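You operate a simulated robot arm through the tools that you are given. There is no shell and no other tool.

You are at the controls of a simulated robot arm. One attempt, no reset.

Task
Stow the valve and the switch from the green tray in their drawers.
Fine: shut both drawers. Set down upright: valve, lid switch.

Only the result counts: the job must be done as asked and must still hold three seconds after the hand-in. Knocking over, shifting, dropping, spilling or breaking anything else fails it. A push-on lid holds only when it is set on centred and level and pressed home; a screw cap is set on level and turned clockwise until tight.

Robot
A 6-joint arm with a two-finger gripper, fixed in place. Base frame: the origin is on the floor under the middle of its stand, x ahead of it, y to its left, z up. Lengths are in mm, angles in degrees, forces in N, time in s.
It reaches about 1637 mm from its shoulder. Its first joint turns from -166.0 to 166.0 degrees. Payload 3.43 kg.
The TCP is the grasp point between the finger pads, 20 mm short of the fingertips. In the tool frame z runs along the fingers and y along their closing line. The gripper opens to 190 mm; its body begins 248 mm behind the TCP.
Orientation is that of the tool frame in the base frame, as a unit quaternion [x, y, z, w]. With the fingers straight down and closing along the base's y, the tool's x points along the base's -x, its y along +y and its z along -z.

Tools
- The arm moves only by the tool send_rows. Its argument "rows" is a list that holds one entry, the list of rows, each a list of 7 numbers: the shift along the tool's x, y, z in mm, then the turn, a rotation vector about the tool's x, y, z in degrees, then the closure, from 0 (fully open) to 1 (shut). In form: [[[dx, dy, dz, wx, wy, wz, gripper], ...]]. A call has 1 to 20 rows; each row is the pose to reach, as a shift and turn from the pose commanded when the call began, along the tool's axes at that moment. Each row takes 0.2 s and may step no farther than 50 mm and 8.6 degrees from the row before; otherwise, or with a gripper value out of range, the whole call is refused. Where a pose cannot be reached the arm comes as near as it can. A force on the tool above 40 N (or 10 N above the force at the start of the call, whichever is more), or a blocked arm, ends the call early, and 0.2 s more pass. Each finger travels about 45 mm/s and halts on what it meets, pressing with about 32 N; the grip force reading is that of the motor and also rises with nothing between the fingers. The clock runs only during rows and for 0.2 s after the last one: add rows that repeat a pose to give the fingers time. It gives the time, the measured TCP pose, the force on the tool (base axes), the opening and the grip force at its end, in the units of the frame above (readings bear some noise), with the torque about the TCP (base axes, N m) and any sound that the robot's microphone picked up.
- Cameras (640 x 400 px; columns grow to the right, rows downward): "scene" is fixed at [46.8, -499.1, 1510.1]; the picture's right is [0.61, -0.79, 0.00], its down [-0.28, -0.22, -0.94] and it looks along [0.74, 0.57, -0.35] (base axes); focal length 350 px, centre (320, 200). "wrist" rides on the gripper at [70, -8, -288] in the tool frame; the picture's right is [0.12, 0.99, 0.00], its down [-0.96, 0.12, -0.25] and it looks along [-0.25, 0.03, 0.97] (tool axes); focal length 261 px, centre (320, 200).
- capture(camera): a new picture of that camera. It takes no simulated time.
- lift_body(by): slides the trunk up (or, below 0, down) by that many mm; the arm rides with it, the base frame stays. It gives what a move gives, with no picture.
- measure_at(camera, pixels): for up to 12 pixels [column, row] of the newest picture of that camera ("zoom" is the newest enlarged one), the place [x, y, z] in the base frame of the surface seen there, good to about 3 mm. It takes no simulated time.
- zoom(camera, box): a new picture of the part [left, top, right, bottom] of that camera's present view, enlarged. It takes no simulated time.
- job_done(): hands the job in; it is judged then, once.

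Leave the gripper open and the arm clear of the work at the hand-in unless told otherwise.

The tools are called as a command line: name --argument value ..., lists and objects as JSON in quotes. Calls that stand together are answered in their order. send_rows: Moves the arm, as the interface text tells. Its arguments: {"type":"object","properties":{"rows":{"type":"array","items":{"type":"array","items":{"type":"array","items":{"type":"number"}}}}},"required":["rows"]} The other tools are called the same way: lift_body (by) moves the trunk up or down; capture (camera) takes a picture; measure_at (camera, pixels) gives the place of the surface under pixels of a picture; zoom (camera, box) takes an enlarged picture of a part of a camera's view; job_done () hands the job in.

At the start:

```text
clock: 0.0
eef_pos: [653.8, 301.5, 1166.6]
tool_rot: [0.0, 1.0, -0.001, 0.0]
contact_force: [0.0, -0.3, 1.0]
torque: [-0.02, 0.0, -0.03]
finger_gap: 190.1
grasp_force: 0.1
trunk travel left (down, up): [-175.0, 65.0]
```

scene: 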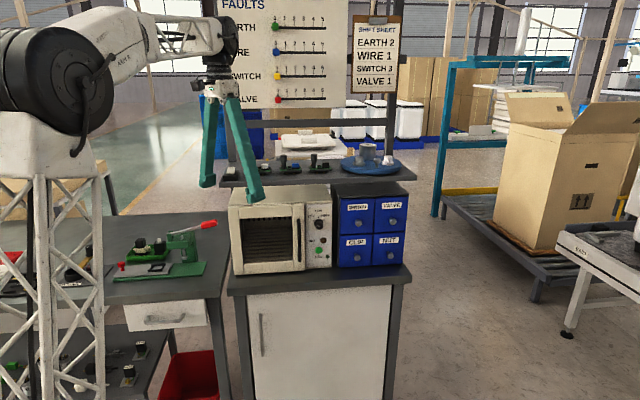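
wrist: 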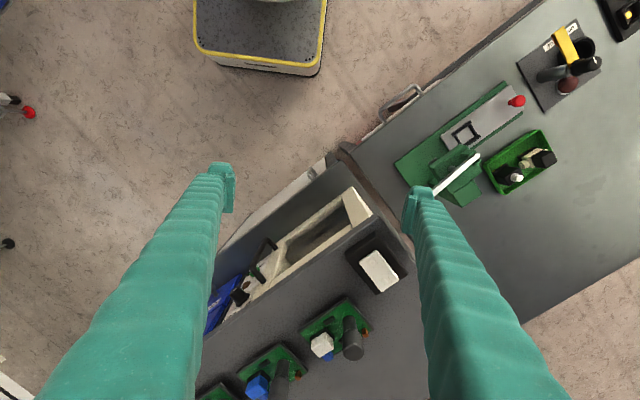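

I'll start by looking closer: the drawers around (372,230) in the scene view, and the green tray around (520,165) in the wrist view.

zoom --camera "scene" --box '[220, 130, 420, 280]'

zoom --camera "wrist" --box '[380, 60, 600, 220]'

zoom --camera "scene" --box '[60, 190, 240, 320]'

zoom --camera "scene" --box '[200, 0, 420, 130]'

```text
2.67 times, centred on (320, 205) of scene
```

zoom: 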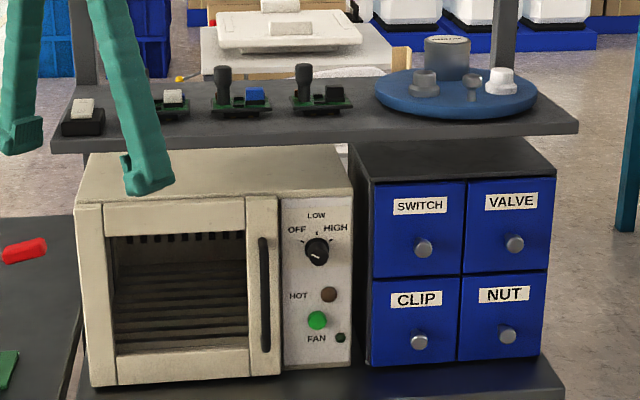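

```text
2.50 times, centred on (490, 140) of wrist
```

zoom: 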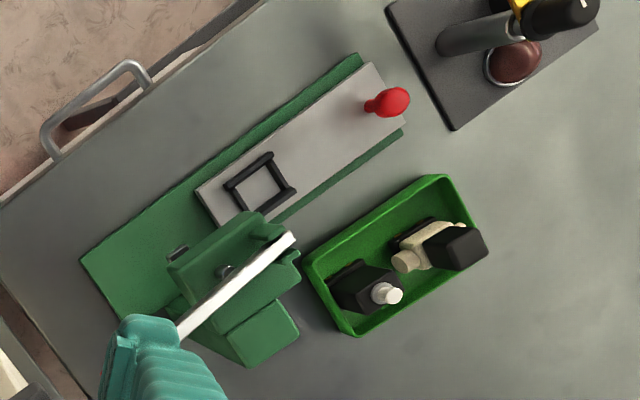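

```text
3.08 times, centred on (150, 255) of scene
```

zoom: 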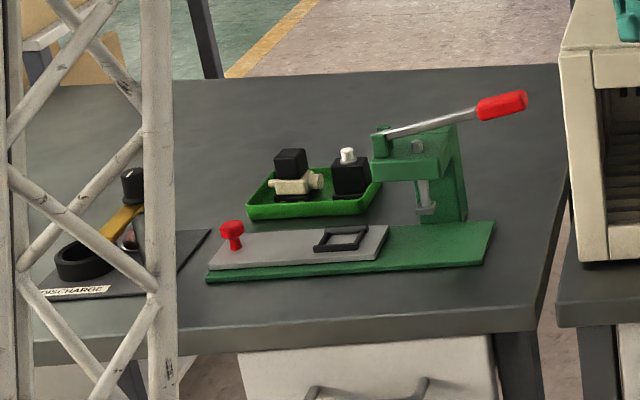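

```text
2.91 times, centred on (310, 65) of scene
```

zoom: 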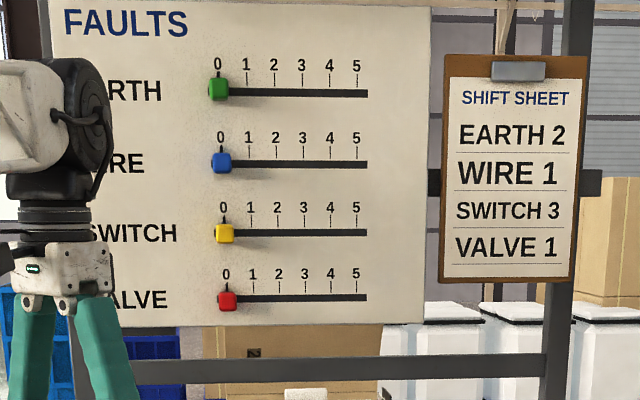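

The green tray holds a valve (cream body, black cube coil on top) and a lid switch (black body, white plunger). I'll zoom on the drawer unit and measure it.

zoom --camera "scene" --box '[325, 130, 421, 280]'

```text
2.67 times, centred on (373, 205) of scene
```

zoom: 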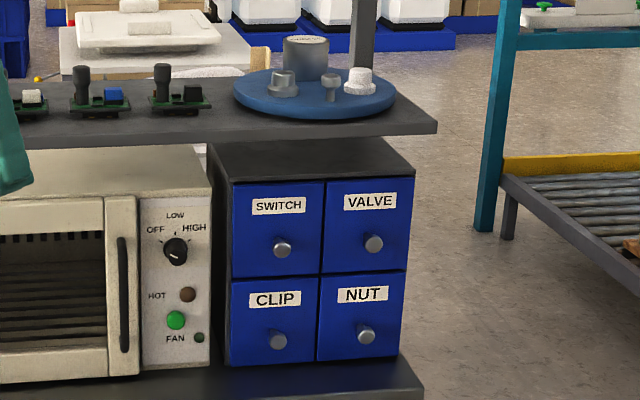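

Now measuring the drawer corners, knobs, cabinet top and the shelf edges in this enlarged picture.

measure_at --camera "zoom" --pixels '[[282, 249], [374, 244], [236, 188], [320, 185], [328, 184], [412, 180], [235, 275], [320, 270], [404, 268], [278, 341], [366, 335], [262, 265]]'

measure_at --camera "zoom" --pixels '[[215, 150], [413, 173], [232, 183], [435, 130], [240, 146], [300, 370], [100, 180], [120, 300], [176, 250], [245, 100], [395, 105], [315, 115]]'

```text
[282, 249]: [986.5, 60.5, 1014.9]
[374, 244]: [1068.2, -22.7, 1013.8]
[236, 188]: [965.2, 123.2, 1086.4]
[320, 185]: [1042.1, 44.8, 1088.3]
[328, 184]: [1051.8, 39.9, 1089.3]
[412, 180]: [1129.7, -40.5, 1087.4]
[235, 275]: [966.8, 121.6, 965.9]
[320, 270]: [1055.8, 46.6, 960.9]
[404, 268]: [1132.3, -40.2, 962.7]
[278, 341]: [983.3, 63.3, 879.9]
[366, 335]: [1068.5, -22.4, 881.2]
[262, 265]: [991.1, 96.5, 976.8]
```

```text
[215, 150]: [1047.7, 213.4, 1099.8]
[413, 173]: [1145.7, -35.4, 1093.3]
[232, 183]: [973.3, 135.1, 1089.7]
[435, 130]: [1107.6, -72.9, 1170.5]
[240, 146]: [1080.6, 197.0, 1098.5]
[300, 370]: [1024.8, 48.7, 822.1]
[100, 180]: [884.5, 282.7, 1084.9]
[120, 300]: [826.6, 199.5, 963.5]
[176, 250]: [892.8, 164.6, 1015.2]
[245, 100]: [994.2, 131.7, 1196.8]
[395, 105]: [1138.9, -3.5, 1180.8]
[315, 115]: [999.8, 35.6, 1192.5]
```

The drawer fronts run along (0.71,-0.70), so drawers pull out along (-0.70,-0.71); the shelf above (top z≈1190) overhangs the fronts by about 40 mm. Next I'll look at the tray in the scene and measure the parts.

zoom --camera "scene" --box '[110, 210, 190, 280]'

measure_at --camera "wrist" --pixels '[[545, 158], [525, 170], [516, 177], [505, 172], [550, 140], [498, 193], [553, 160], [485, 168], [540, 131], [500, 150], [570, 180], [475, 175]]'

```text
5.71 times, centred on (150, 245) of scene
```

zoom: 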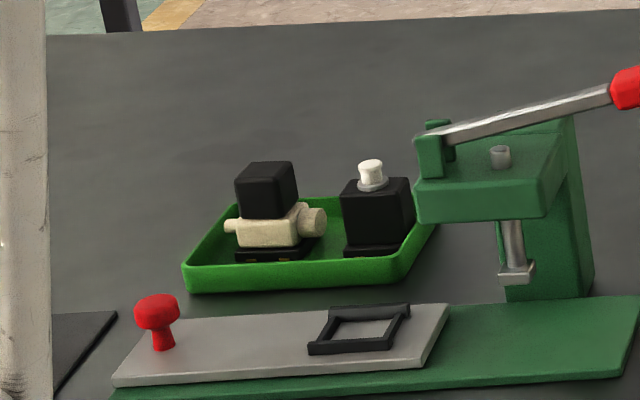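

```text
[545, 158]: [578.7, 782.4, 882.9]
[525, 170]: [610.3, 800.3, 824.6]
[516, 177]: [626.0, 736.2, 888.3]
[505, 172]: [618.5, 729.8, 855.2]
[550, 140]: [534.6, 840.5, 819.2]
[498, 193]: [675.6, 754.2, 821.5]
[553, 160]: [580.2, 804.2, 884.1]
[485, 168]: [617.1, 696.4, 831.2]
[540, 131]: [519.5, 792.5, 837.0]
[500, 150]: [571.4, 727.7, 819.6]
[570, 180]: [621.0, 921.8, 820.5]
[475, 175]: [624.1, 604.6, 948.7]
```

measure_at --camera "zoom" --pixels '[[255, 165], [280, 164], [240, 215], [268, 230], [312, 220], [232, 226], [275, 250], [370, 163], [372, 190], [350, 185], [400, 182], [375, 225]]'

measure_at --camera "zoom" --pixels '[[187, 268], [390, 262], [240, 202], [430, 230], [370, 252], [420, 190], [440, 125], [610, 95], [625, 90], [540, 205], [545, 140], [158, 300]]'

zoom --camera "wrist" --box '[470, 120, 570, 200]'

```text
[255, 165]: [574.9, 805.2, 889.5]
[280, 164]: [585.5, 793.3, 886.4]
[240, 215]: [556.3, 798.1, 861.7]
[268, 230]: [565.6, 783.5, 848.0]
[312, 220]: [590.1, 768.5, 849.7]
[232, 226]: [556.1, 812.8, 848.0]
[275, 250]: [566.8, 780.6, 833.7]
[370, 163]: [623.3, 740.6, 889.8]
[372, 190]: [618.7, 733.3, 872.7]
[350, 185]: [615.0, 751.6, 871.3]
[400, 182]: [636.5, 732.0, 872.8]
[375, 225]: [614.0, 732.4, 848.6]
```

```text
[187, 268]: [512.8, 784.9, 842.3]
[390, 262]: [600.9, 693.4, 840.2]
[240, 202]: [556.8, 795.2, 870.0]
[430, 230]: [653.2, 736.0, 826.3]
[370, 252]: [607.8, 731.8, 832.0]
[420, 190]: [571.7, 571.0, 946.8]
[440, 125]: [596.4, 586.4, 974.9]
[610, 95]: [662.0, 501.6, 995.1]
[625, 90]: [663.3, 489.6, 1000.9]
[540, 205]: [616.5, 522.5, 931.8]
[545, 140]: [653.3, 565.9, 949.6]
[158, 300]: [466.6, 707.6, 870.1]
```

```text
5.00 times, centred on (520, 160) of wrist
```

zoom: 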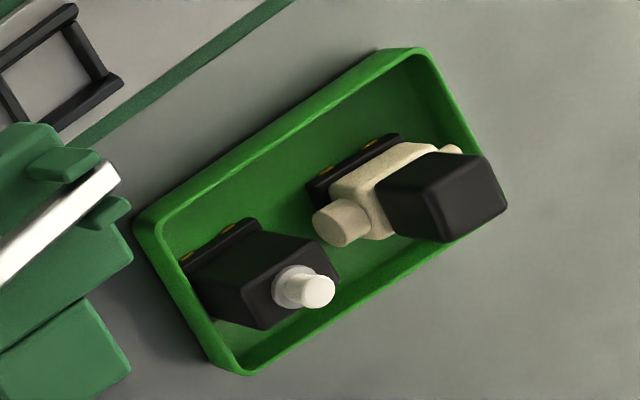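

Tray parts: valve coil near (577,790), top z≈887; lid switch near (623,740), body top z≈872. I'll open drawers first. Now I back the arm away from the shelf and swing it to the front of the drawer unit, yawing 45° and half closing the fingers.

send_rows --rows '[[[30, -30, 0, 0, 0, 0, 0.1], [60, -60, 0, 0, 0, 0, 0.2], [60, -105, -10, 0, 0, 0, 0.3], [47, -148, -13, 0, 0, -5.7, 0.4], [34, -191, -16, 0, 0, -11.4, 0.5], [21, -234, -19, 0, 0, -17, 0.55], [8, -277, -22, 0, 0, -22.7, 0.6], [-5, -320, -25, 0, 0, -28.4, 0.6], [-18, -363, -28, 0, 0, -34, 0.6], [-32, -406, -31, 0, 0, -39.7, 0.6], [-46, -450, -33, 0, 0, -45.4, 0.6]]]'

```text
clock: 2.4
eef_pos: [700.1, -148.4, 1200.3]
tool_rot: [-0.387, 0.922, 0.001, 0.0]
contact_force: [-0.1, -0.3, 0.1]
torque: [-0.16, -0.06, -0.04]
finger_gap: 76.1
grasp_force: 0.0
trunk travel left (down, up): [-175.0, 65.0]
```

Arrived cleanly. Now I pitch the fingers up by 60° so they point toward the drawers 30° below horizontal, then look with the wrist camera.

send_rows --rows '[[[0, 0, 10, 0, -8.5, 0, 0.6], [0, 0, 20, 0, -17, 0, 0.6], [0, 0, 30, 0, -25.5, 0, 0.6], [0, 0, 40, 0, -34, 0, 0.6], [0, 0, 50, 0, -42.5, 0, 0.6], [0, 0, 60, 0, -51, 0, 0.6], [0, 0, 70, 0, -59.5, 0, 0.6]]]'

capture --camera "wrist"

capture --camera "scene"

```text
clock: 4.0
eef_pos: [700.4, -147.8, 1131.5]
tool_rot: [-0.336, 0.8, 0.191, 0.459]
contact_force: [-0.4, 0.9, -0.2]
torque: [-0.18, 0.03, -0.15]
finger_gap: 76.1
grasp_force: 0.0
trunk travel left (down, up): [-175.0, 65.0]
```

```text
taken
```

wrist: 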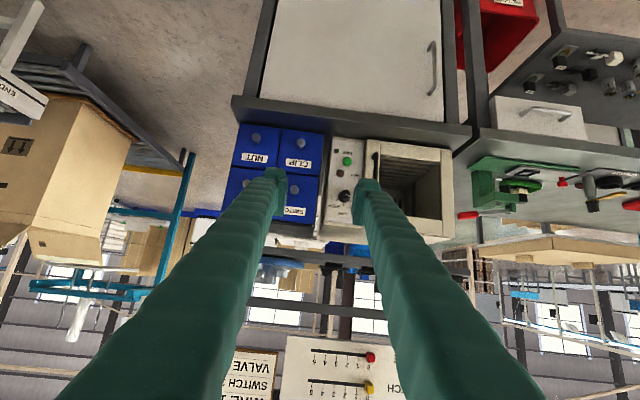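

```text
taken
```

scene: 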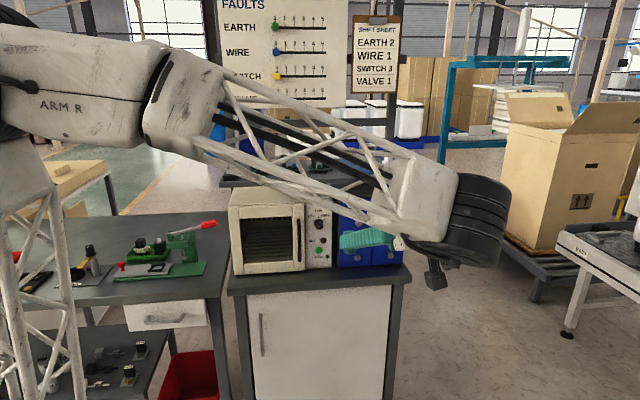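

The wrist picture is upside down here; the drawers show at (235–325,125–220). Zooming there to measure knobs.

zoom --camera "wrist" --box '[220, 110, 360, 240]'

```text
3.08 times, centred on (290, 175) of wrist
```

zoom: 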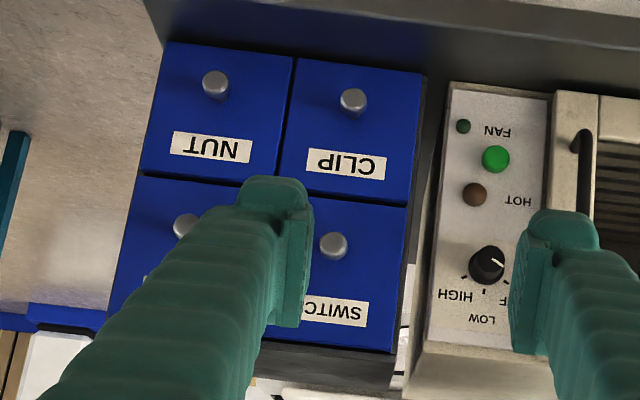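

measure_at --camera "zoom" --pixels '[[332, 245], [184, 225], [353, 101], [215, 83], [327, 262], [400, 215], [390, 335], [320, 195], [325, 230], [410, 230], [545, 330], [420, 210]]'

```text
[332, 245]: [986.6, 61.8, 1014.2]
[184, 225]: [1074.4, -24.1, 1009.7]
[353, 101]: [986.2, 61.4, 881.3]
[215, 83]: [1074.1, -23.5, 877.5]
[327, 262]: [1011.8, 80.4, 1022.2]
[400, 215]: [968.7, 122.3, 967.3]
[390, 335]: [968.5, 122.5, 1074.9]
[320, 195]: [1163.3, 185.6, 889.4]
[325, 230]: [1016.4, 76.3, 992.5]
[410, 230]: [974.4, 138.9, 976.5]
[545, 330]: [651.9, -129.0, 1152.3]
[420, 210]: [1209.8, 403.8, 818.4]
```

SWITCH knob tip is at about (986.6,61.8,1014), drawer face 31 mm behind it. Moving to a standoff 90 mm short of the knob along the fingers, closing to about 46 mm gap so I clear the microwave.

send_rows --rows '[[[-13.6, -9.4, 45.3, 0, 0, 0, 0.7], [-27.2, -18.9, 90.6, 0, 0, 0, 0.75], [-40.8, -28.3, 136, 0, 0, 0, 0.758], [-54.4, -37.7, 181.3, 0, 0, 0, 0.758], [-68, -47.2, 226.6, 0, 0, 0, 0.758], [-81.6, -56.6, 271.9, 0, 0, 0, 0.758]]]'

capture --camera "wrist"

capture --camera "scene"

```text
clock: 5.4
eef_pos: [933.1, 7.5, 1062.6]
tool_rot: [-0.335, 0.801, 0.191, 0.458]
contact_force: [-0.2, -0.5, 1.5]
torque: [-0.08, 0.01, -0.08]
finger_gap: 46.2
grasp_force: 0.0
trunk travel left (down, up): [-175.0, 65.0]
```

```text
taken
```

wrist: 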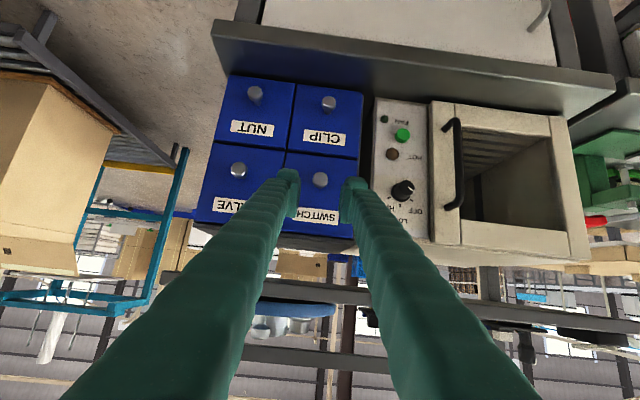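

```text
taken
```

scene: 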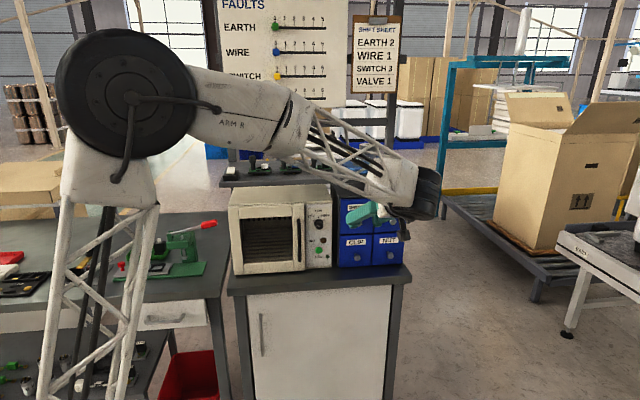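

The SWITCH knob (320,180) sits centred between the fingertips. Advancing 90 mm along the fingers, then closing on the knob.

send_rows --rows '[[[0, 0, 30, 0, 0, 0, 0.758], [0, 0, 60, 0, 0, 0, 0.758], [0, 0, 80, 0, 0, 0, 0.758], [0, 0, 90, 0, 0, 0, 0.758], [0, 0, 90, 0, 0, 0, 0.758]]]'

zoom --camera "wrist" --box '[240, 100, 400, 220]'

```text
clock: 6.6
eef_pos: [989.2, 64.3, 1016.4]
tool_rot: [-0.335, 0.801, 0.191, 0.458]
contact_force: [0.2, -0.3, 0.3]
torque: [0.0, -0.02, -0.03]
finger_gap: 45.8
grasp_force: 0.0
trunk travel left (down, up): [-175.0, 65.0]
```

```text
3.33 times, centred on (320, 160) of wrist
```

zoom: 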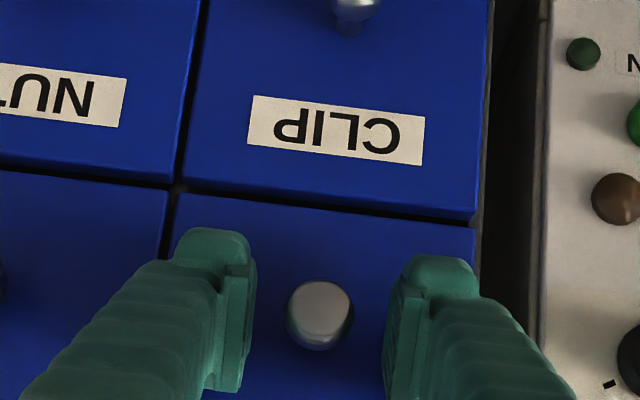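

No contact, and the knob is between the pads. Closing on it.

send_rows --rows '[[[0, 0, 0, 0, 0, 0, 0.9], [0, 0, 0, 0, 0, 0, 1], [0, 0, 0, 0, 0, 0, 1], [0, 0, 0, 0, 0, 0, 1], [0, 0, 0, 0, 0, 0, 1]]]'

zoom --camera "wrist" --box '[240, 100, 400, 220]'

```text
clock: 7.8
eef_pos: [987.8, 63.2, 1016.8]
tool_rot: [-0.335, 0.801, 0.192, 0.458]
contact_force: [3.8, -2.4, 0.6]
torque: [-0.02, -0.02, -0.07]
finger_gap: 22.6
grasp_force: 45.5
trunk travel left (down, up): [-175.0, 65.0]
```

```text
3.33 times, centred on (320, 160) of wrist
```

zoom: 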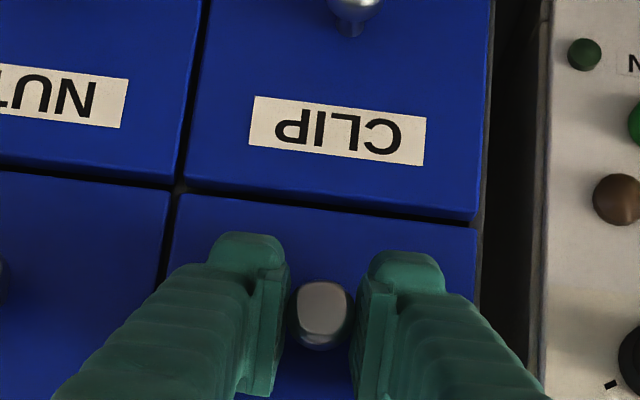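

Gripped (gap 22.6 mm). Pulling the drawer straight out along (-0.705,-0.709) in 10 mm steps to 60 mm.

send_rows --rows '[[[5.06, 0.06, -8.63, 0, 0, 0, 1], [10.1, 0.11, -17.3, 0, 0, 0, 1], [15.2, 0.17, -25.9, 0, 0, 0, 1], [20.2, 0.23, -34.5, 0, 0, 0, 1], [25.3, 0.29, -43.1, 0, 0, 0, 1], [30.3, 0.34, -51.8, 0, 0, 0, 1]]]'

capture --camera "wrist"

```text
clock: 9.2
eef_pos: [945.9, 20.4, 1017.6]
tool_rot: [-0.334, 0.801, 0.191, 0.458]
contact_force: [10.4, -9.1, 1.6]
torque: [-0.08, -0.01, -0.08]
finger_gap: 22.5
grasp_force: 45.2
trunk travel left (down, up): [-175.0, 65.0]
```

```text
taken
```

wrist: 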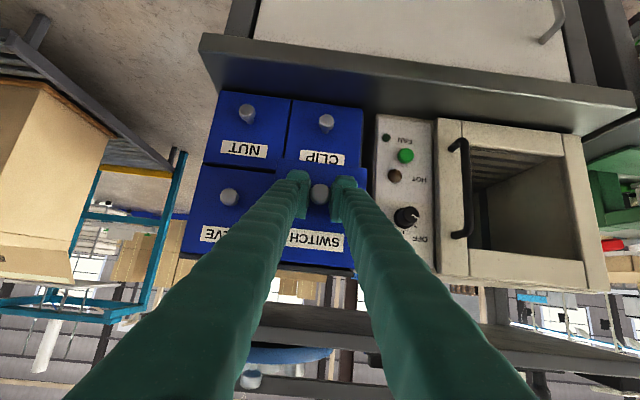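

The drawer follows. A lateral force of about 14 N builds up, so I add a slight sideways relief and continue pulling another 60 mm.

send_rows --rows '[[[5.06, -0.8, -8.63, 0, 0, 0, 1], [10.1, -1, -17.3, 0, 0, 0, 1], [15.2, -1.1, -25.9, 0, 0, 0, 1], [20.2, -1.1, -34.5, 0, 0, 0, 1], [25.3, -1.2, -43.1, 0, 0, 0, 1], [30.3, -1.2, -51.8, 0, 0, 0, 1]]]'

capture --camera "wrist"

capture --camera "scene"

```text
clock: 10.6
eef_pos: [905.3, -21.8, 1016.4]
tool_rot: [-0.335, 0.801, 0.192, 0.458]
contact_force: [1.2, 0.9, -4.6]
torque: [0.06, -0.04, -0.01]
finger_gap: 22.9
grasp_force: 45.4
trunk travel left (down, up): [-175.0, 65.0]
```

```text
taken
```

wrist: 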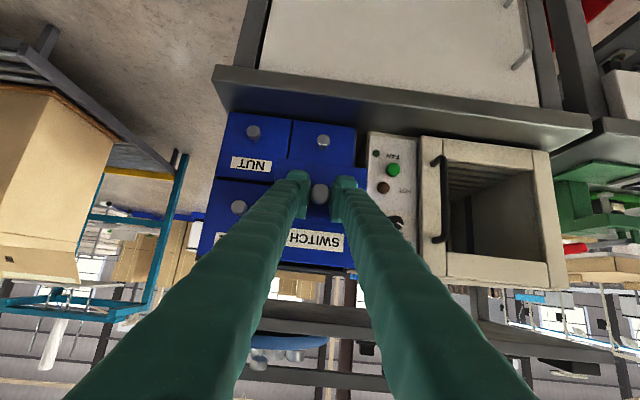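

```text
taken
```

scene: 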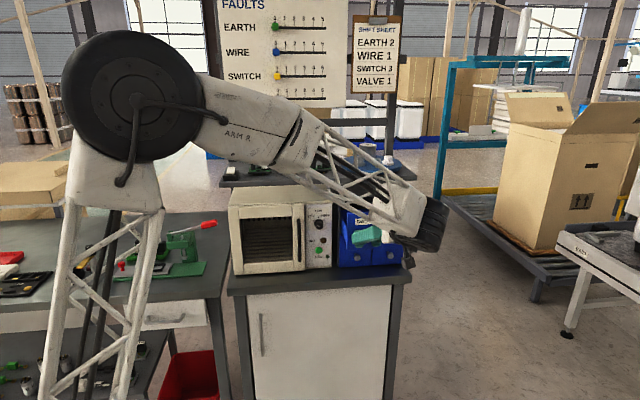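

Drawer is 118 mm out with low force. I'll pull 20 mm more in small steps, watching force for an end stop.

send_rows --rows '[[[2.5, 0, -4.3, 0, 0, 0, 1], [5.06, 0, -8.63, 0, 0, 0, 1], [7.6, 0, -12.9, 0, 0, 0, 1], [10.1, 0, -17.3, 0, 0, 0, 1]]]'

```text
clock: 11.6
eef_pos: [890.4, -35.6, 1017.1]
tool_rot: [-0.336, 0.801, 0.192, 0.458]
contact_force: [-3.9, 3.6, -5.7]
torque: [-0.04, 0.08, 0.02]
finger_gap: 22.7
grasp_force: 44.8
trunk travel left (down, up): [-175.0, 65.0]
```

Now 139 mm out, no stop hit. Releasing the knob and backing straight off along the fingers.

send_rows --rows '[[[0, 0, 0, 0, 0, 0, 0.85], [0, 0, 0, 0, 0, 0, 0.758], [0, 0, 0, 0, 0, 0, 0.758], [0, 0, -30, 0, 0, 0, 0.758], [0, 0, -75, 0, 0, 0, 0.758], [0, 0, -120, 0, 0, 0, 0.758]]]'

capture --camera "scene"

capture --camera "wrist"

```text
clock: 13.0
eef_pos: [818.9, -110.0, 1078.5]
tool_rot: [-0.336, 0.801, 0.192, 0.457]
contact_force: [0.9, -0.2, 0.2]
torque: [0.04, 0.0, 0.06]
finger_gap: 46.0
grasp_force: 0.0
trunk travel left (down, up): [-175.0, 65.0]
```

```text
taken
```

scene: 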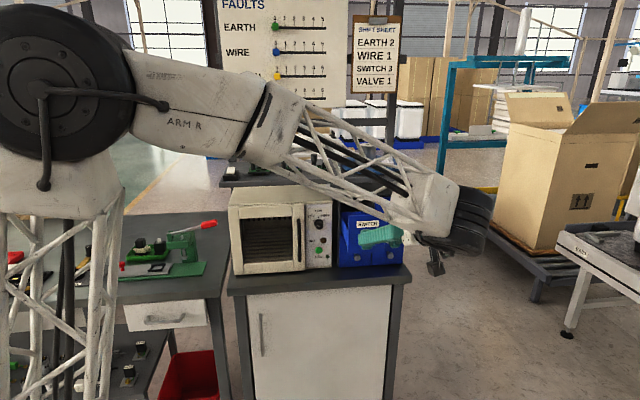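

```text
taken
```

wrist: 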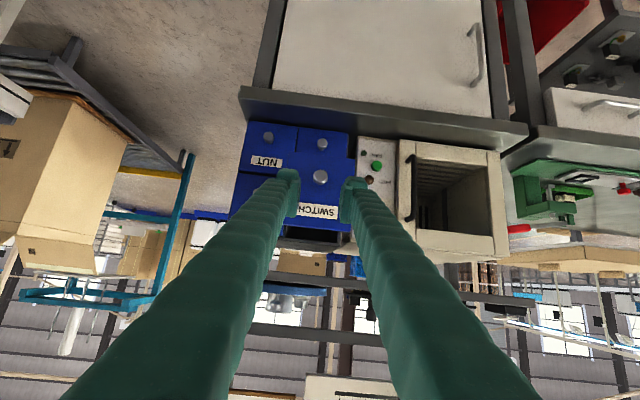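

Drawer stays open. Raising and turning the fingers back to vertical in front of the drawer so the wrist camera can look inside it.

send_rows --rows '[[[-36, 0, -13, 0, 0, 0, 0.758], [-73, -1, -26, 0, 8.5, 0, 0.758], [-110, -1, -39, 0, 17, 0, 0.758], [-145.8, -1.4, -51.9, 0, 25.5, 0, 0.758], [-145.8, -1.4, -51.9, 0, 34, 0, 0.758], [-145.8, -1.4, -51.9, 0, 42.5, 0, 0.758], [-145.8, -1.4, -51.9, 0, 51, 0, 0.758], [-145.8, -1.4, -51.9, 0, 59.5, 0, 0.758]]]'

capture --camera "wrist"

capture --camera "scene"

```text
clock: 14.8
eef_pos: [837.7, -91.2, 1231.9]
tool_rot: [-0.385, 0.923, -0.001, -0.001]
contact_force: [-0.6, -0.7, 0.6]
torque: [0.13, -0.3, 0.02]
finger_gap: 46.1
grasp_force: 0.0
trunk travel left (down, up): [-175.0, 65.0]
```

```text
taken
```

wrist: 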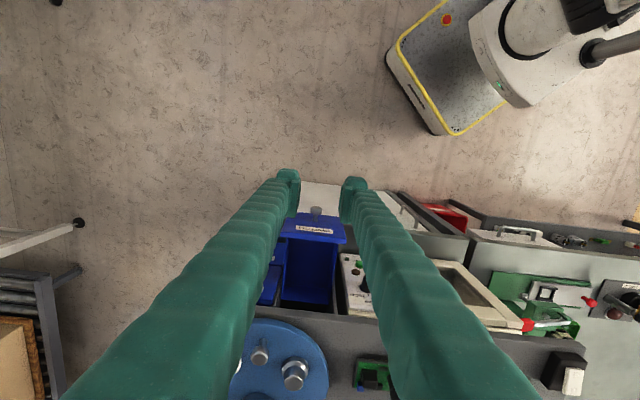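

```text
taken
```

scene: 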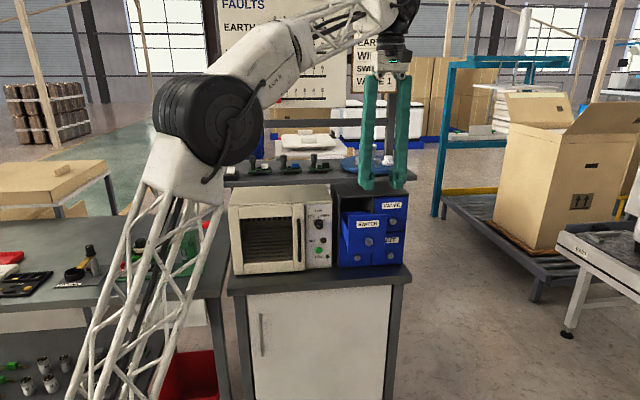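

The open drawer shows at (315,260). Zooming into it.

zoom --camera "wrist" --box '[260, 195, 380, 325]'

zoom --camera "scene" --box '[320, 150, 430, 280]'

```text
3.08 times, centred on (320, 260) of wrist
```

zoom: 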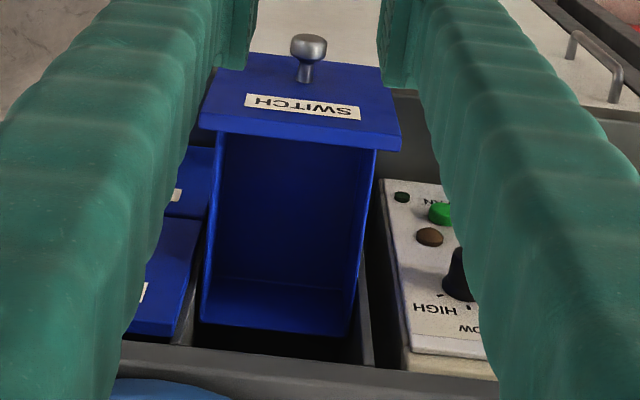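

```text
3.08 times, centred on (375, 215) of scene
```

zoom: 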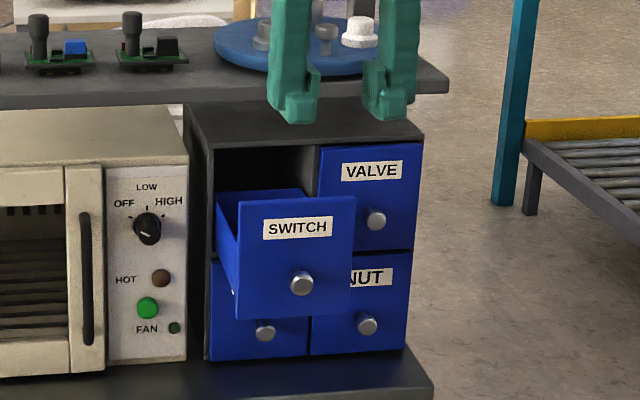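

measure_at --camera "zoom" --pixels '[[241, 203], [352, 199], [300, 283], [217, 195], [240, 315], [350, 310], [262, 192], [228, 240], [300, 192], [280, 170], [240, 260], [345, 280]]'

zoom --camera "wrist" --box '[260, 195, 380, 325]'

measure_at --camera "zoom" --pixels '[[295, 160], [295, 200], [290, 250], [285, 275], [280, 290], [280, 310], [278, 326], [208, 280], [362, 250], [210, 320], [350, 330], [220, 122]]'

measure_at --camera "zoom" --pixels '[[390, 135], [300, 135], [300, 110], [280, 345], [370, 330], [360, 360], [230, 365], [372, 170], [215, 160], [190, 320], [250, 356], [430, 365]]'

```text
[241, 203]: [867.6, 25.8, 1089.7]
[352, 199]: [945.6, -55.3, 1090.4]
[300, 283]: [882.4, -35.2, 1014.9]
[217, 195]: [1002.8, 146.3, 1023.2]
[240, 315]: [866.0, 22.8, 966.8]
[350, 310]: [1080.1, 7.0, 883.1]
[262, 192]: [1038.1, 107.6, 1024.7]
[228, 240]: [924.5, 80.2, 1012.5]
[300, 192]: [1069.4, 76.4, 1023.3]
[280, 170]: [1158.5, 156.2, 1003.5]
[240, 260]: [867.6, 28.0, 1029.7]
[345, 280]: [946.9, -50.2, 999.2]
```

```text
3.08 times, centred on (320, 260) of wrist
```

zoom: 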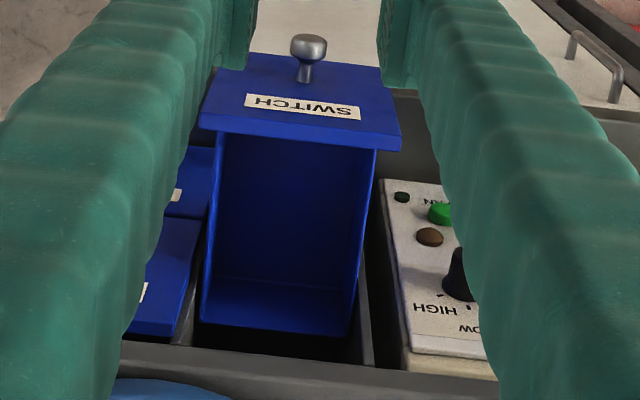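

```text
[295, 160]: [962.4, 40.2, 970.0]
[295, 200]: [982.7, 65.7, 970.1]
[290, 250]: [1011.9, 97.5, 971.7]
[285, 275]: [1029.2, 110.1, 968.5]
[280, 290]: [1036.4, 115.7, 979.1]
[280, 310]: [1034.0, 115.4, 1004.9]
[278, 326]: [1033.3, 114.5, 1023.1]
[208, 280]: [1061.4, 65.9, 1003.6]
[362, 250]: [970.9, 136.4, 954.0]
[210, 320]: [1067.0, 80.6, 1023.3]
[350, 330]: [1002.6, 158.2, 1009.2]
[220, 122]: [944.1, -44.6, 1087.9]
```

```text
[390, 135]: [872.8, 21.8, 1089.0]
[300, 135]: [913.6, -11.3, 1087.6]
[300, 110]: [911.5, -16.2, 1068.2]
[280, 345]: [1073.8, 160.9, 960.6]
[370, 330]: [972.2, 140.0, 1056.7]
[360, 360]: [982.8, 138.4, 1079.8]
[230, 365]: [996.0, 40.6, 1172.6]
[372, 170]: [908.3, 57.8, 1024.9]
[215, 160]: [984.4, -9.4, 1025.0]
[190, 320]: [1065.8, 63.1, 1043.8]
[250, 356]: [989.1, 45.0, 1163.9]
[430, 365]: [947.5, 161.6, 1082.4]
```

SWITCH drawer is empty: floor z≈970, side walls to 1025, and the region d·p 640–729 is open to the sky in front of the shelf edge. Checking shelf's left end and objects between here and the tray before swinging over.

zoom --camera "scene" --box '[160, 140, 340, 260]'

measure_at --camera "scene" --pixels '[[228, 183], [228, 170], [240, 175], [257, 166], [285, 160], [316, 158], [208, 224], [240, 128], [384, 140], [366, 150], [388, 160], [300, 182]]'

```text
3.33 times, centred on (250, 200) of scene
```

zoom: 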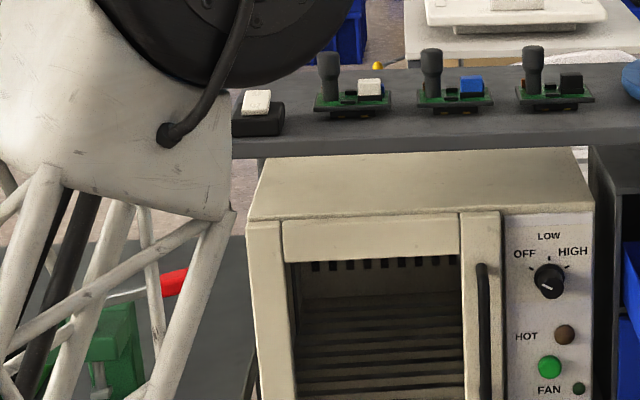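

```text
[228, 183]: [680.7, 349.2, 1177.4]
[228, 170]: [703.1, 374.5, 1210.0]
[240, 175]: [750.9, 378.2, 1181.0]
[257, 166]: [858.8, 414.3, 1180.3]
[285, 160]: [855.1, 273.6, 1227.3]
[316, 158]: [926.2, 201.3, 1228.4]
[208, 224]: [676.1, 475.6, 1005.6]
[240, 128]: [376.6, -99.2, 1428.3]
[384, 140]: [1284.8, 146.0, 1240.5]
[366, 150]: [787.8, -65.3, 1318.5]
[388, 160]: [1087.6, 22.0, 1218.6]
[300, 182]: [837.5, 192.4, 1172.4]
```

The shelf ends near (681,349) on the left; the press lever tops out at z≈1005. I'll travel along the front of the shelf at z 1232, then over to the tray, opening the gripper on the way.

send_rows --rows '[[[-5, 47, 0, 0, 0, 0, 0.758], [-10, 94, 0, 0, 0, 0, 0.758], [-15, 141, 0, 0, 0, 0, 0.758], [-20, 188, 0, 0, 0, 0, 0.758], [-26, 235, 0, 0, 0, 0, 0.7], [-32, 282, 0, 0, 0, 0, 0.6], [-37, 329, 0, 0, 0, 0, 0.5], [-42, 376, 0, 0, 0, 0, 0.4], [-48, 423, 0, 0, 0, 0, 0.3], [-53, 470, 0, 0, 0, 0, 0.3], [-58, 517, 0, 0, 0, 0, 0.3], [-64, 564, 0, 0, 0, 0, 0.3], [-70, 611, 0, 0, 0, 0, 0.3], [-75, 659, 0, 0, 0, 0, 0.3]]]'

capture --camera "wrist"

```text
clock: 17.8
eef_pos: [422.6, 427.6, 1229.7]
tool_rot: [-0.386, 0.923, 0.0, 0.001]
contact_force: [1.0, -0.8, -0.4]
torque: [0.14, 0.12, -0.03]
finger_gap: 133.0
grasp_force: 0.2
trunk travel left (down, up): [-175.0, 65.0]
```

```text
taken
```

wrist: 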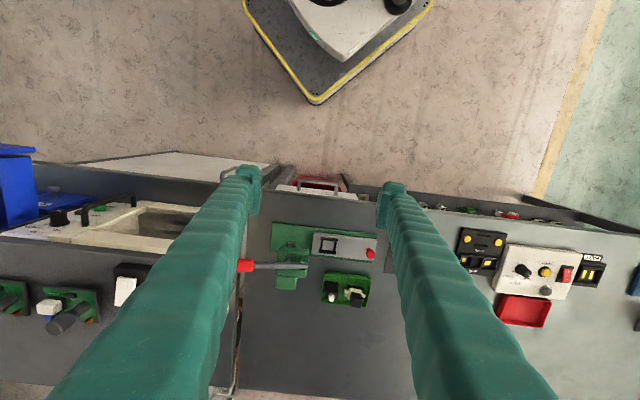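

Tray visible at (345,290). Moving over the bench to just short of the tray at z≈1110.

send_rows --rows '[[[-39, 14, 15, 0, 0, 0, 0.3], [-77, 28, 30, 0, 0, 0, 0.3], [-116, 42, 45, 0, 0, 0, 0.3], [-155, 56, 60, 0, 0, 0, 0.2], [-193, 70, 75, 0, 0, 0, 0.1], [-232, 84, 90, 0, 0, 0, 0.1], [-271, 98, 105, 0, 0, 0, 0.1], [-309, 112, 120, 0, 0, 0, 0.1], [-309, 112, 120, 0, 0, 0, 0.1]]]'

capture --camera "wrist"

capture --camera "scene"

```text
clock: 19.8
eef_pos: [559.8, 725.1, 1108.6]
tool_rot: [-0.386, 0.923, 0.0, -0.001]
contact_force: [0.1, 0.6, -0.3]
torque: [-0.13, 0.06, -0.01]
finger_gap: 171.0
grasp_force: 0.0
trunk travel left (down, up): [-175.0, 65.0]
```

```text
taken
```

wrist: 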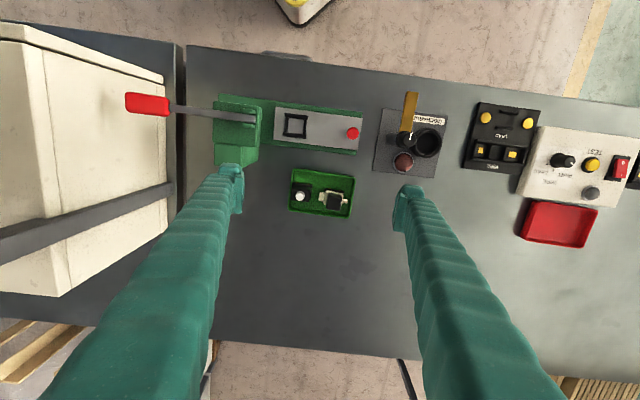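

```text
taken
```

scene: 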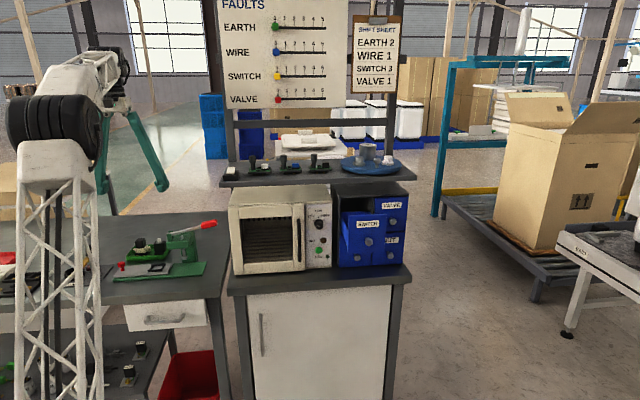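

Zooming on the tray to measure the switch, valve and the clearances to the press.

zoom --camera "wrist" --box '[270, 155, 370, 225]'

measure_at --camera "zoom" --pixels '[[190, 258], [155, 215], [225, 215], [225, 265], [175, 190], [260, 190], [345, 275], [380, 275], [440, 280], [400, 310], [365, 215], [345, 235]]'

```text
5.71 times, centred on (320, 190) of wrist
```

zoom: 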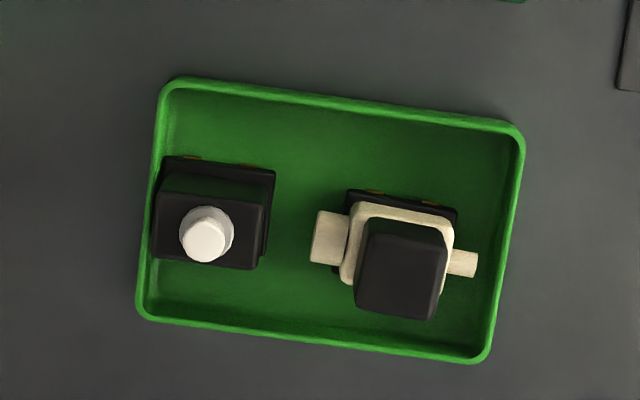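

```text
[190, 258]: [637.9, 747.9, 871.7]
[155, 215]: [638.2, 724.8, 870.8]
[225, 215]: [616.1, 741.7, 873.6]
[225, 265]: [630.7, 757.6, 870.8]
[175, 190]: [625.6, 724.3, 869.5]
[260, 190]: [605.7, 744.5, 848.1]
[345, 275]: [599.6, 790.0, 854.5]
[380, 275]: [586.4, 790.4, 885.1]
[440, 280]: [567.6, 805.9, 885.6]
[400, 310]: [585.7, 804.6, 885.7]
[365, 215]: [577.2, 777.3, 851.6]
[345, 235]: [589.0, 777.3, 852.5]
```

The tray is aligned with the tool, as is the switch; the valve is yawed about 4°. I need the finger thickness to judge the fit inside the drawer, so I'll zoom on a fingertip and measure it.

zoom --camera "wrist" --box '[195, 145, 265, 225]'

measure_at --camera "zoom" --pixels '[[250, 110], [320, 100], [365, 110], [280, 130], [345, 145], [378, 160], [375, 200], [240, 160], [300, 200], [220, 250], [340, 250], [370, 130]]'

```text
5.00 times, centred on (230, 185) of wrist
```

zoom: 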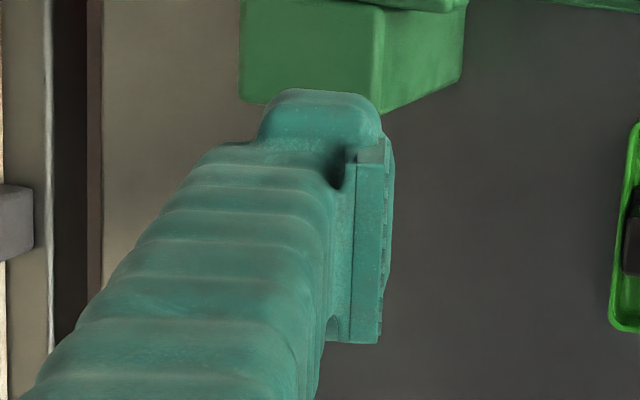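

```text
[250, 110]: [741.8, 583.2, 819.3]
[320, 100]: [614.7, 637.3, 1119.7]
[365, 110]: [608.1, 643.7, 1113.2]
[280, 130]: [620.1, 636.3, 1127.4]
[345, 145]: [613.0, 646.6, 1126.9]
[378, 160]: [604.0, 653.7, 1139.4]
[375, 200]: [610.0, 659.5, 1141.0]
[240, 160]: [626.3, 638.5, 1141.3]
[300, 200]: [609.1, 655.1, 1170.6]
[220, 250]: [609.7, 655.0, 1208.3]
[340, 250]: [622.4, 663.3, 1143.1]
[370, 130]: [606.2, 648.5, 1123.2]
```

Fingers are roughly 23 mm thick and 44 mm wide. I'll grip the switch across its narrow side (tool yawed 90° here), so in the drawer the narrow grip fits between the side walls. Moving above the switch, yawing +90° about the tool axis.

send_rows --rows '[[[-5, -3, 0, 0, 0, 8.2, 0.2], [-11, -7, 8, 0, 0, 16.4, 0.3], [-16, -10, 16, 0, 0, 24.6, 0.4], [-21, -13, 24, 0, 0, 32.8, 0.5], [-26, -17, 32, 0, 0, 41, 0.6], [-32, -20, 40, 0, 0, 49.2, 0.6], [-37, -23, 48, 0, 0, 57.4, 0.6], [-42, -27, 56, 0, 0, 65.6, 0.6], [-47, -30, 64, 0, 0, 73.8, 0.6], [-53, -33, 72, 0, 0, 82, 0.6], [-57.8, -36.8, 80, 0, 0, 90, 0.6], [-57.8, -36.8, 80, 0, 0, 90, 0.6]]]'

capture --camera "wrist"

capture --camera "scene"

```text
clock: 22.4
eef_pos: [627.0, 740.1, 1028.2]
tool_rot: [0.38, 0.925, 0.0, 0.001]
contact_force: [0.6, -0.9, 0.3]
torque: [0.0, 0.03, 0.01]
finger_gap: 75.9
grasp_force: 0.1
trunk travel left (down, up): [-175.0, 65.0]
```

```text
taken
```

wrist: 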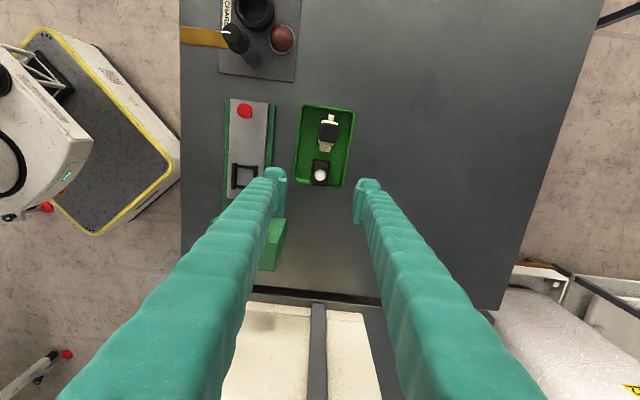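

```text
taken
```

scene: 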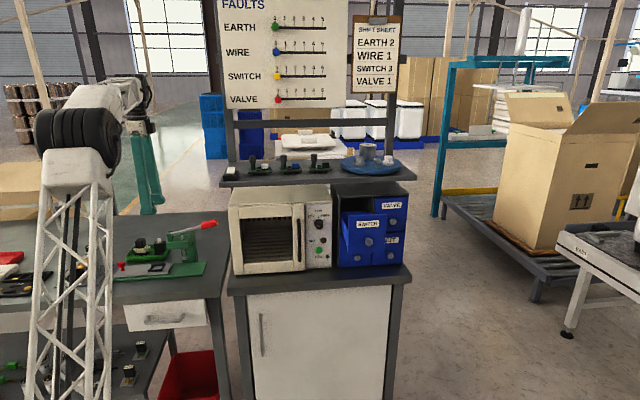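

zoom --camera "wrist" --box '[280, 100, 370, 200]'

measure_at --camera "zoom" --pixels '[[320, 298], [292, 320], [347, 325], [285, 270], [350, 278], [320, 250], [320, 335], [300, 335], [335, 335], [290, 295], [352, 300], [300, 260]]'

```text
4.00 times, centred on (325, 150) of wrist
```

zoom: 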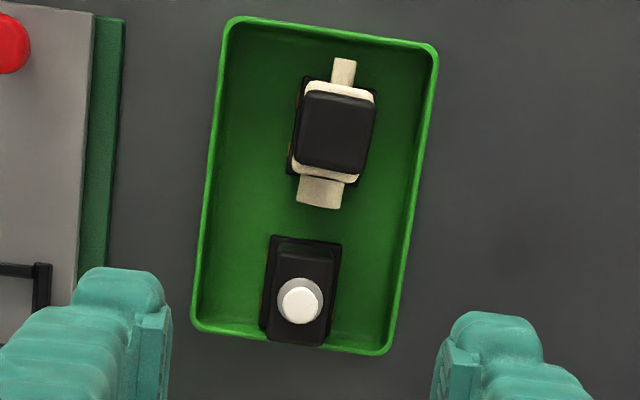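

```text
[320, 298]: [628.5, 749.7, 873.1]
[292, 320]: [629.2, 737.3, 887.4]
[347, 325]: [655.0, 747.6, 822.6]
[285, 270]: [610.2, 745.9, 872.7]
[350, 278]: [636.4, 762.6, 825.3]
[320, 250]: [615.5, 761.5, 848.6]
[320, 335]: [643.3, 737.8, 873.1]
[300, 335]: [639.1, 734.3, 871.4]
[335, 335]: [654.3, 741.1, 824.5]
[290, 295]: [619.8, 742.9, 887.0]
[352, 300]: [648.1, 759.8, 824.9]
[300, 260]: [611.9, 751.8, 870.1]
```

measure_at --camera "zoom" --pixels '[[276, 275], [276, 290], [274, 310], [328, 280], [327, 300], [326, 320], [305, 254], [300, 342], [280, 338], [320, 340], [285, 256], [325, 258]]'

```text
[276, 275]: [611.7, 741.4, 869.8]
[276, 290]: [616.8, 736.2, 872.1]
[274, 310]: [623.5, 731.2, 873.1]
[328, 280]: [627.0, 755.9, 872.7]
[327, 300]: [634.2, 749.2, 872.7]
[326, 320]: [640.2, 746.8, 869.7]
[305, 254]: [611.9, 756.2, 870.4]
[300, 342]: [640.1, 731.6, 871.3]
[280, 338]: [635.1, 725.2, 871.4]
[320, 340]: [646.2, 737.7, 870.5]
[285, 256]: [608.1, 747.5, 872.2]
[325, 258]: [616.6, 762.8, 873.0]
```

Switch body: centre about (d 968, u −78.5), top z 872, 25 mm wide × 42 mm long. Adjusting 3 mm and descending to TCP z=870 so the tips stay above the tray rim (842), with a 50 mm gap.

send_rows --rows '[[[3, 1, 0, 0, 0, 0, 0.7], [3, 1, 40, 0, 0, 0, 0.737], [3, 1, 80, 0, 0, 0, 0.737], [3, 1, 110, 0, 0, 0, 0.737], [3, 1, 130, 0, 0, 0, 0.737], [3, 1, 130, 0, 0, 0, 0.737]]]'

capture --camera "wrist"

zoom --camera "scene" --box '[100, 190, 200, 280]'

```text
clock: 23.8
eef_pos: [625.7, 742.8, 900.2]
tool_rot: [0.379, 0.926, 0.0, -0.001]
contact_force: [-0.1, -0.1, -0.1]
torque: [-0.01, 0.0, 0.02]
finger_gap: 50.1
grasp_force: 0.1
trunk travel left (down, up): [-175.0, 65.0]
```

```text
taken
```

wrist: 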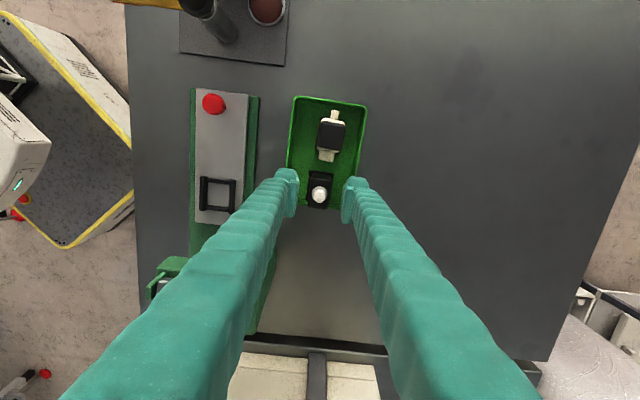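

```text
4.44 times, centred on (150, 235) of scene
```

zoom: 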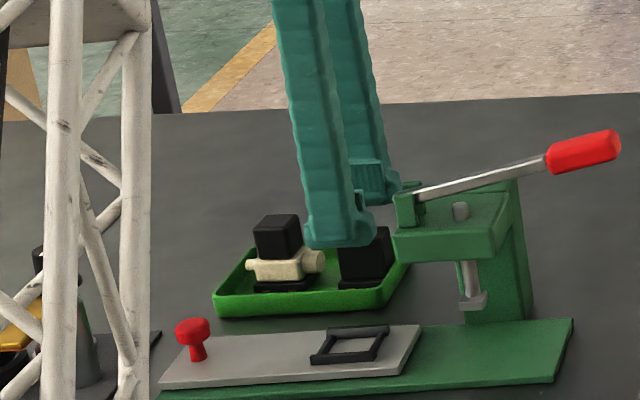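

Switch plunger centred between the fingers. Descending the last 30 mm, then closing.

send_rows --rows '[[[0, 0, 15, 0, 0, 0, 0.737], [0, 0, 30, 0, 0, 0, 0.737], [0, 0, 30, 0, 0, 0, 0.737]]]'

zoom --camera "wrist" --box '[260, 140, 380, 230]'

zoom --camera "scene" --box '[100, 190, 200, 280]'

```text
clock: 24.6
eef_pos: [626.5, 743.2, 869.7]
tool_rot: [0.379, 0.925, -0.001, -0.001]
contact_force: [-0.7, -0.4, 0.4]
torque: [0.02, -0.04, 0.02]
finger_gap: 50.0
grasp_force: 0.0
trunk travel left (down, up): [-175.0, 65.0]
```

```text
4.44 times, centred on (320, 185) of wrist
```

zoom: 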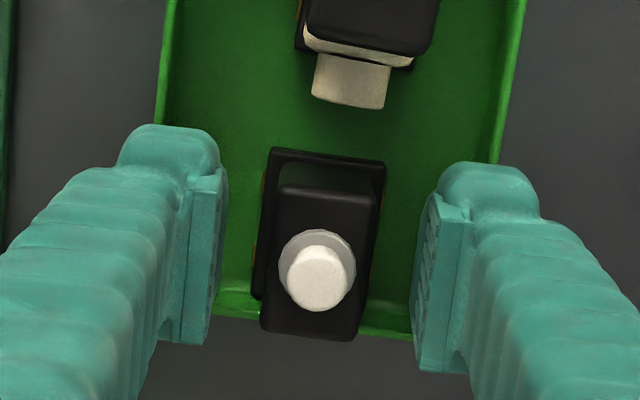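

```text
4.44 times, centred on (150, 235) of scene
```

zoom: 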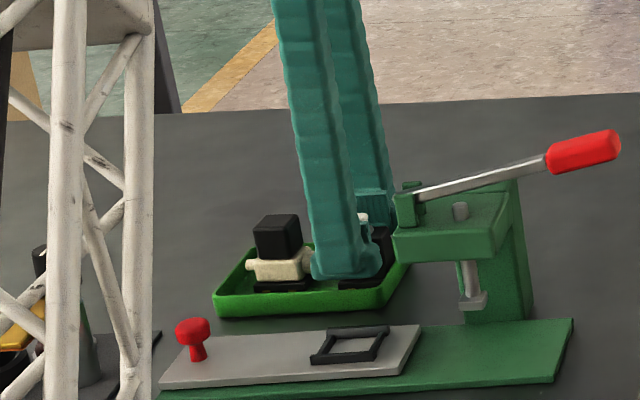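

Well aligned. Closing on the switch body.

send_rows --rows '[[[0, 0, 0, 0, 0, 0, 0.85], [0, 0, 0, 0, 0, 0, 0.95], [0, 0, 0, 0, 0, 0, 0.95], [0, 0, 0, 0, 0, 0, 0.95], [0, 0, 0, 0, 0, 0, 0.95]]]'

zoom --camera "wrist" --box '[260, 140, 380, 230]'

```text
clock: 25.8
eef_pos: [625.6, 742.9, 869.5]
tool_rot: [0.38, 0.925, 0.0, 0.0]
contact_force: [0.4, 0.4, -0.1]
torque: [-0.03, 0.0, -0.01]
finger_gap: 24.7
grasp_force: 31.7
trunk travel left (down, up): [-175.0, 65.0]
```

```text
4.44 times, centred on (320, 185) of wrist
```

zoom: 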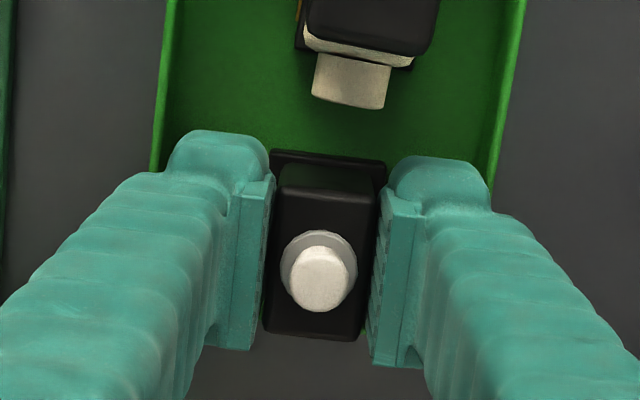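

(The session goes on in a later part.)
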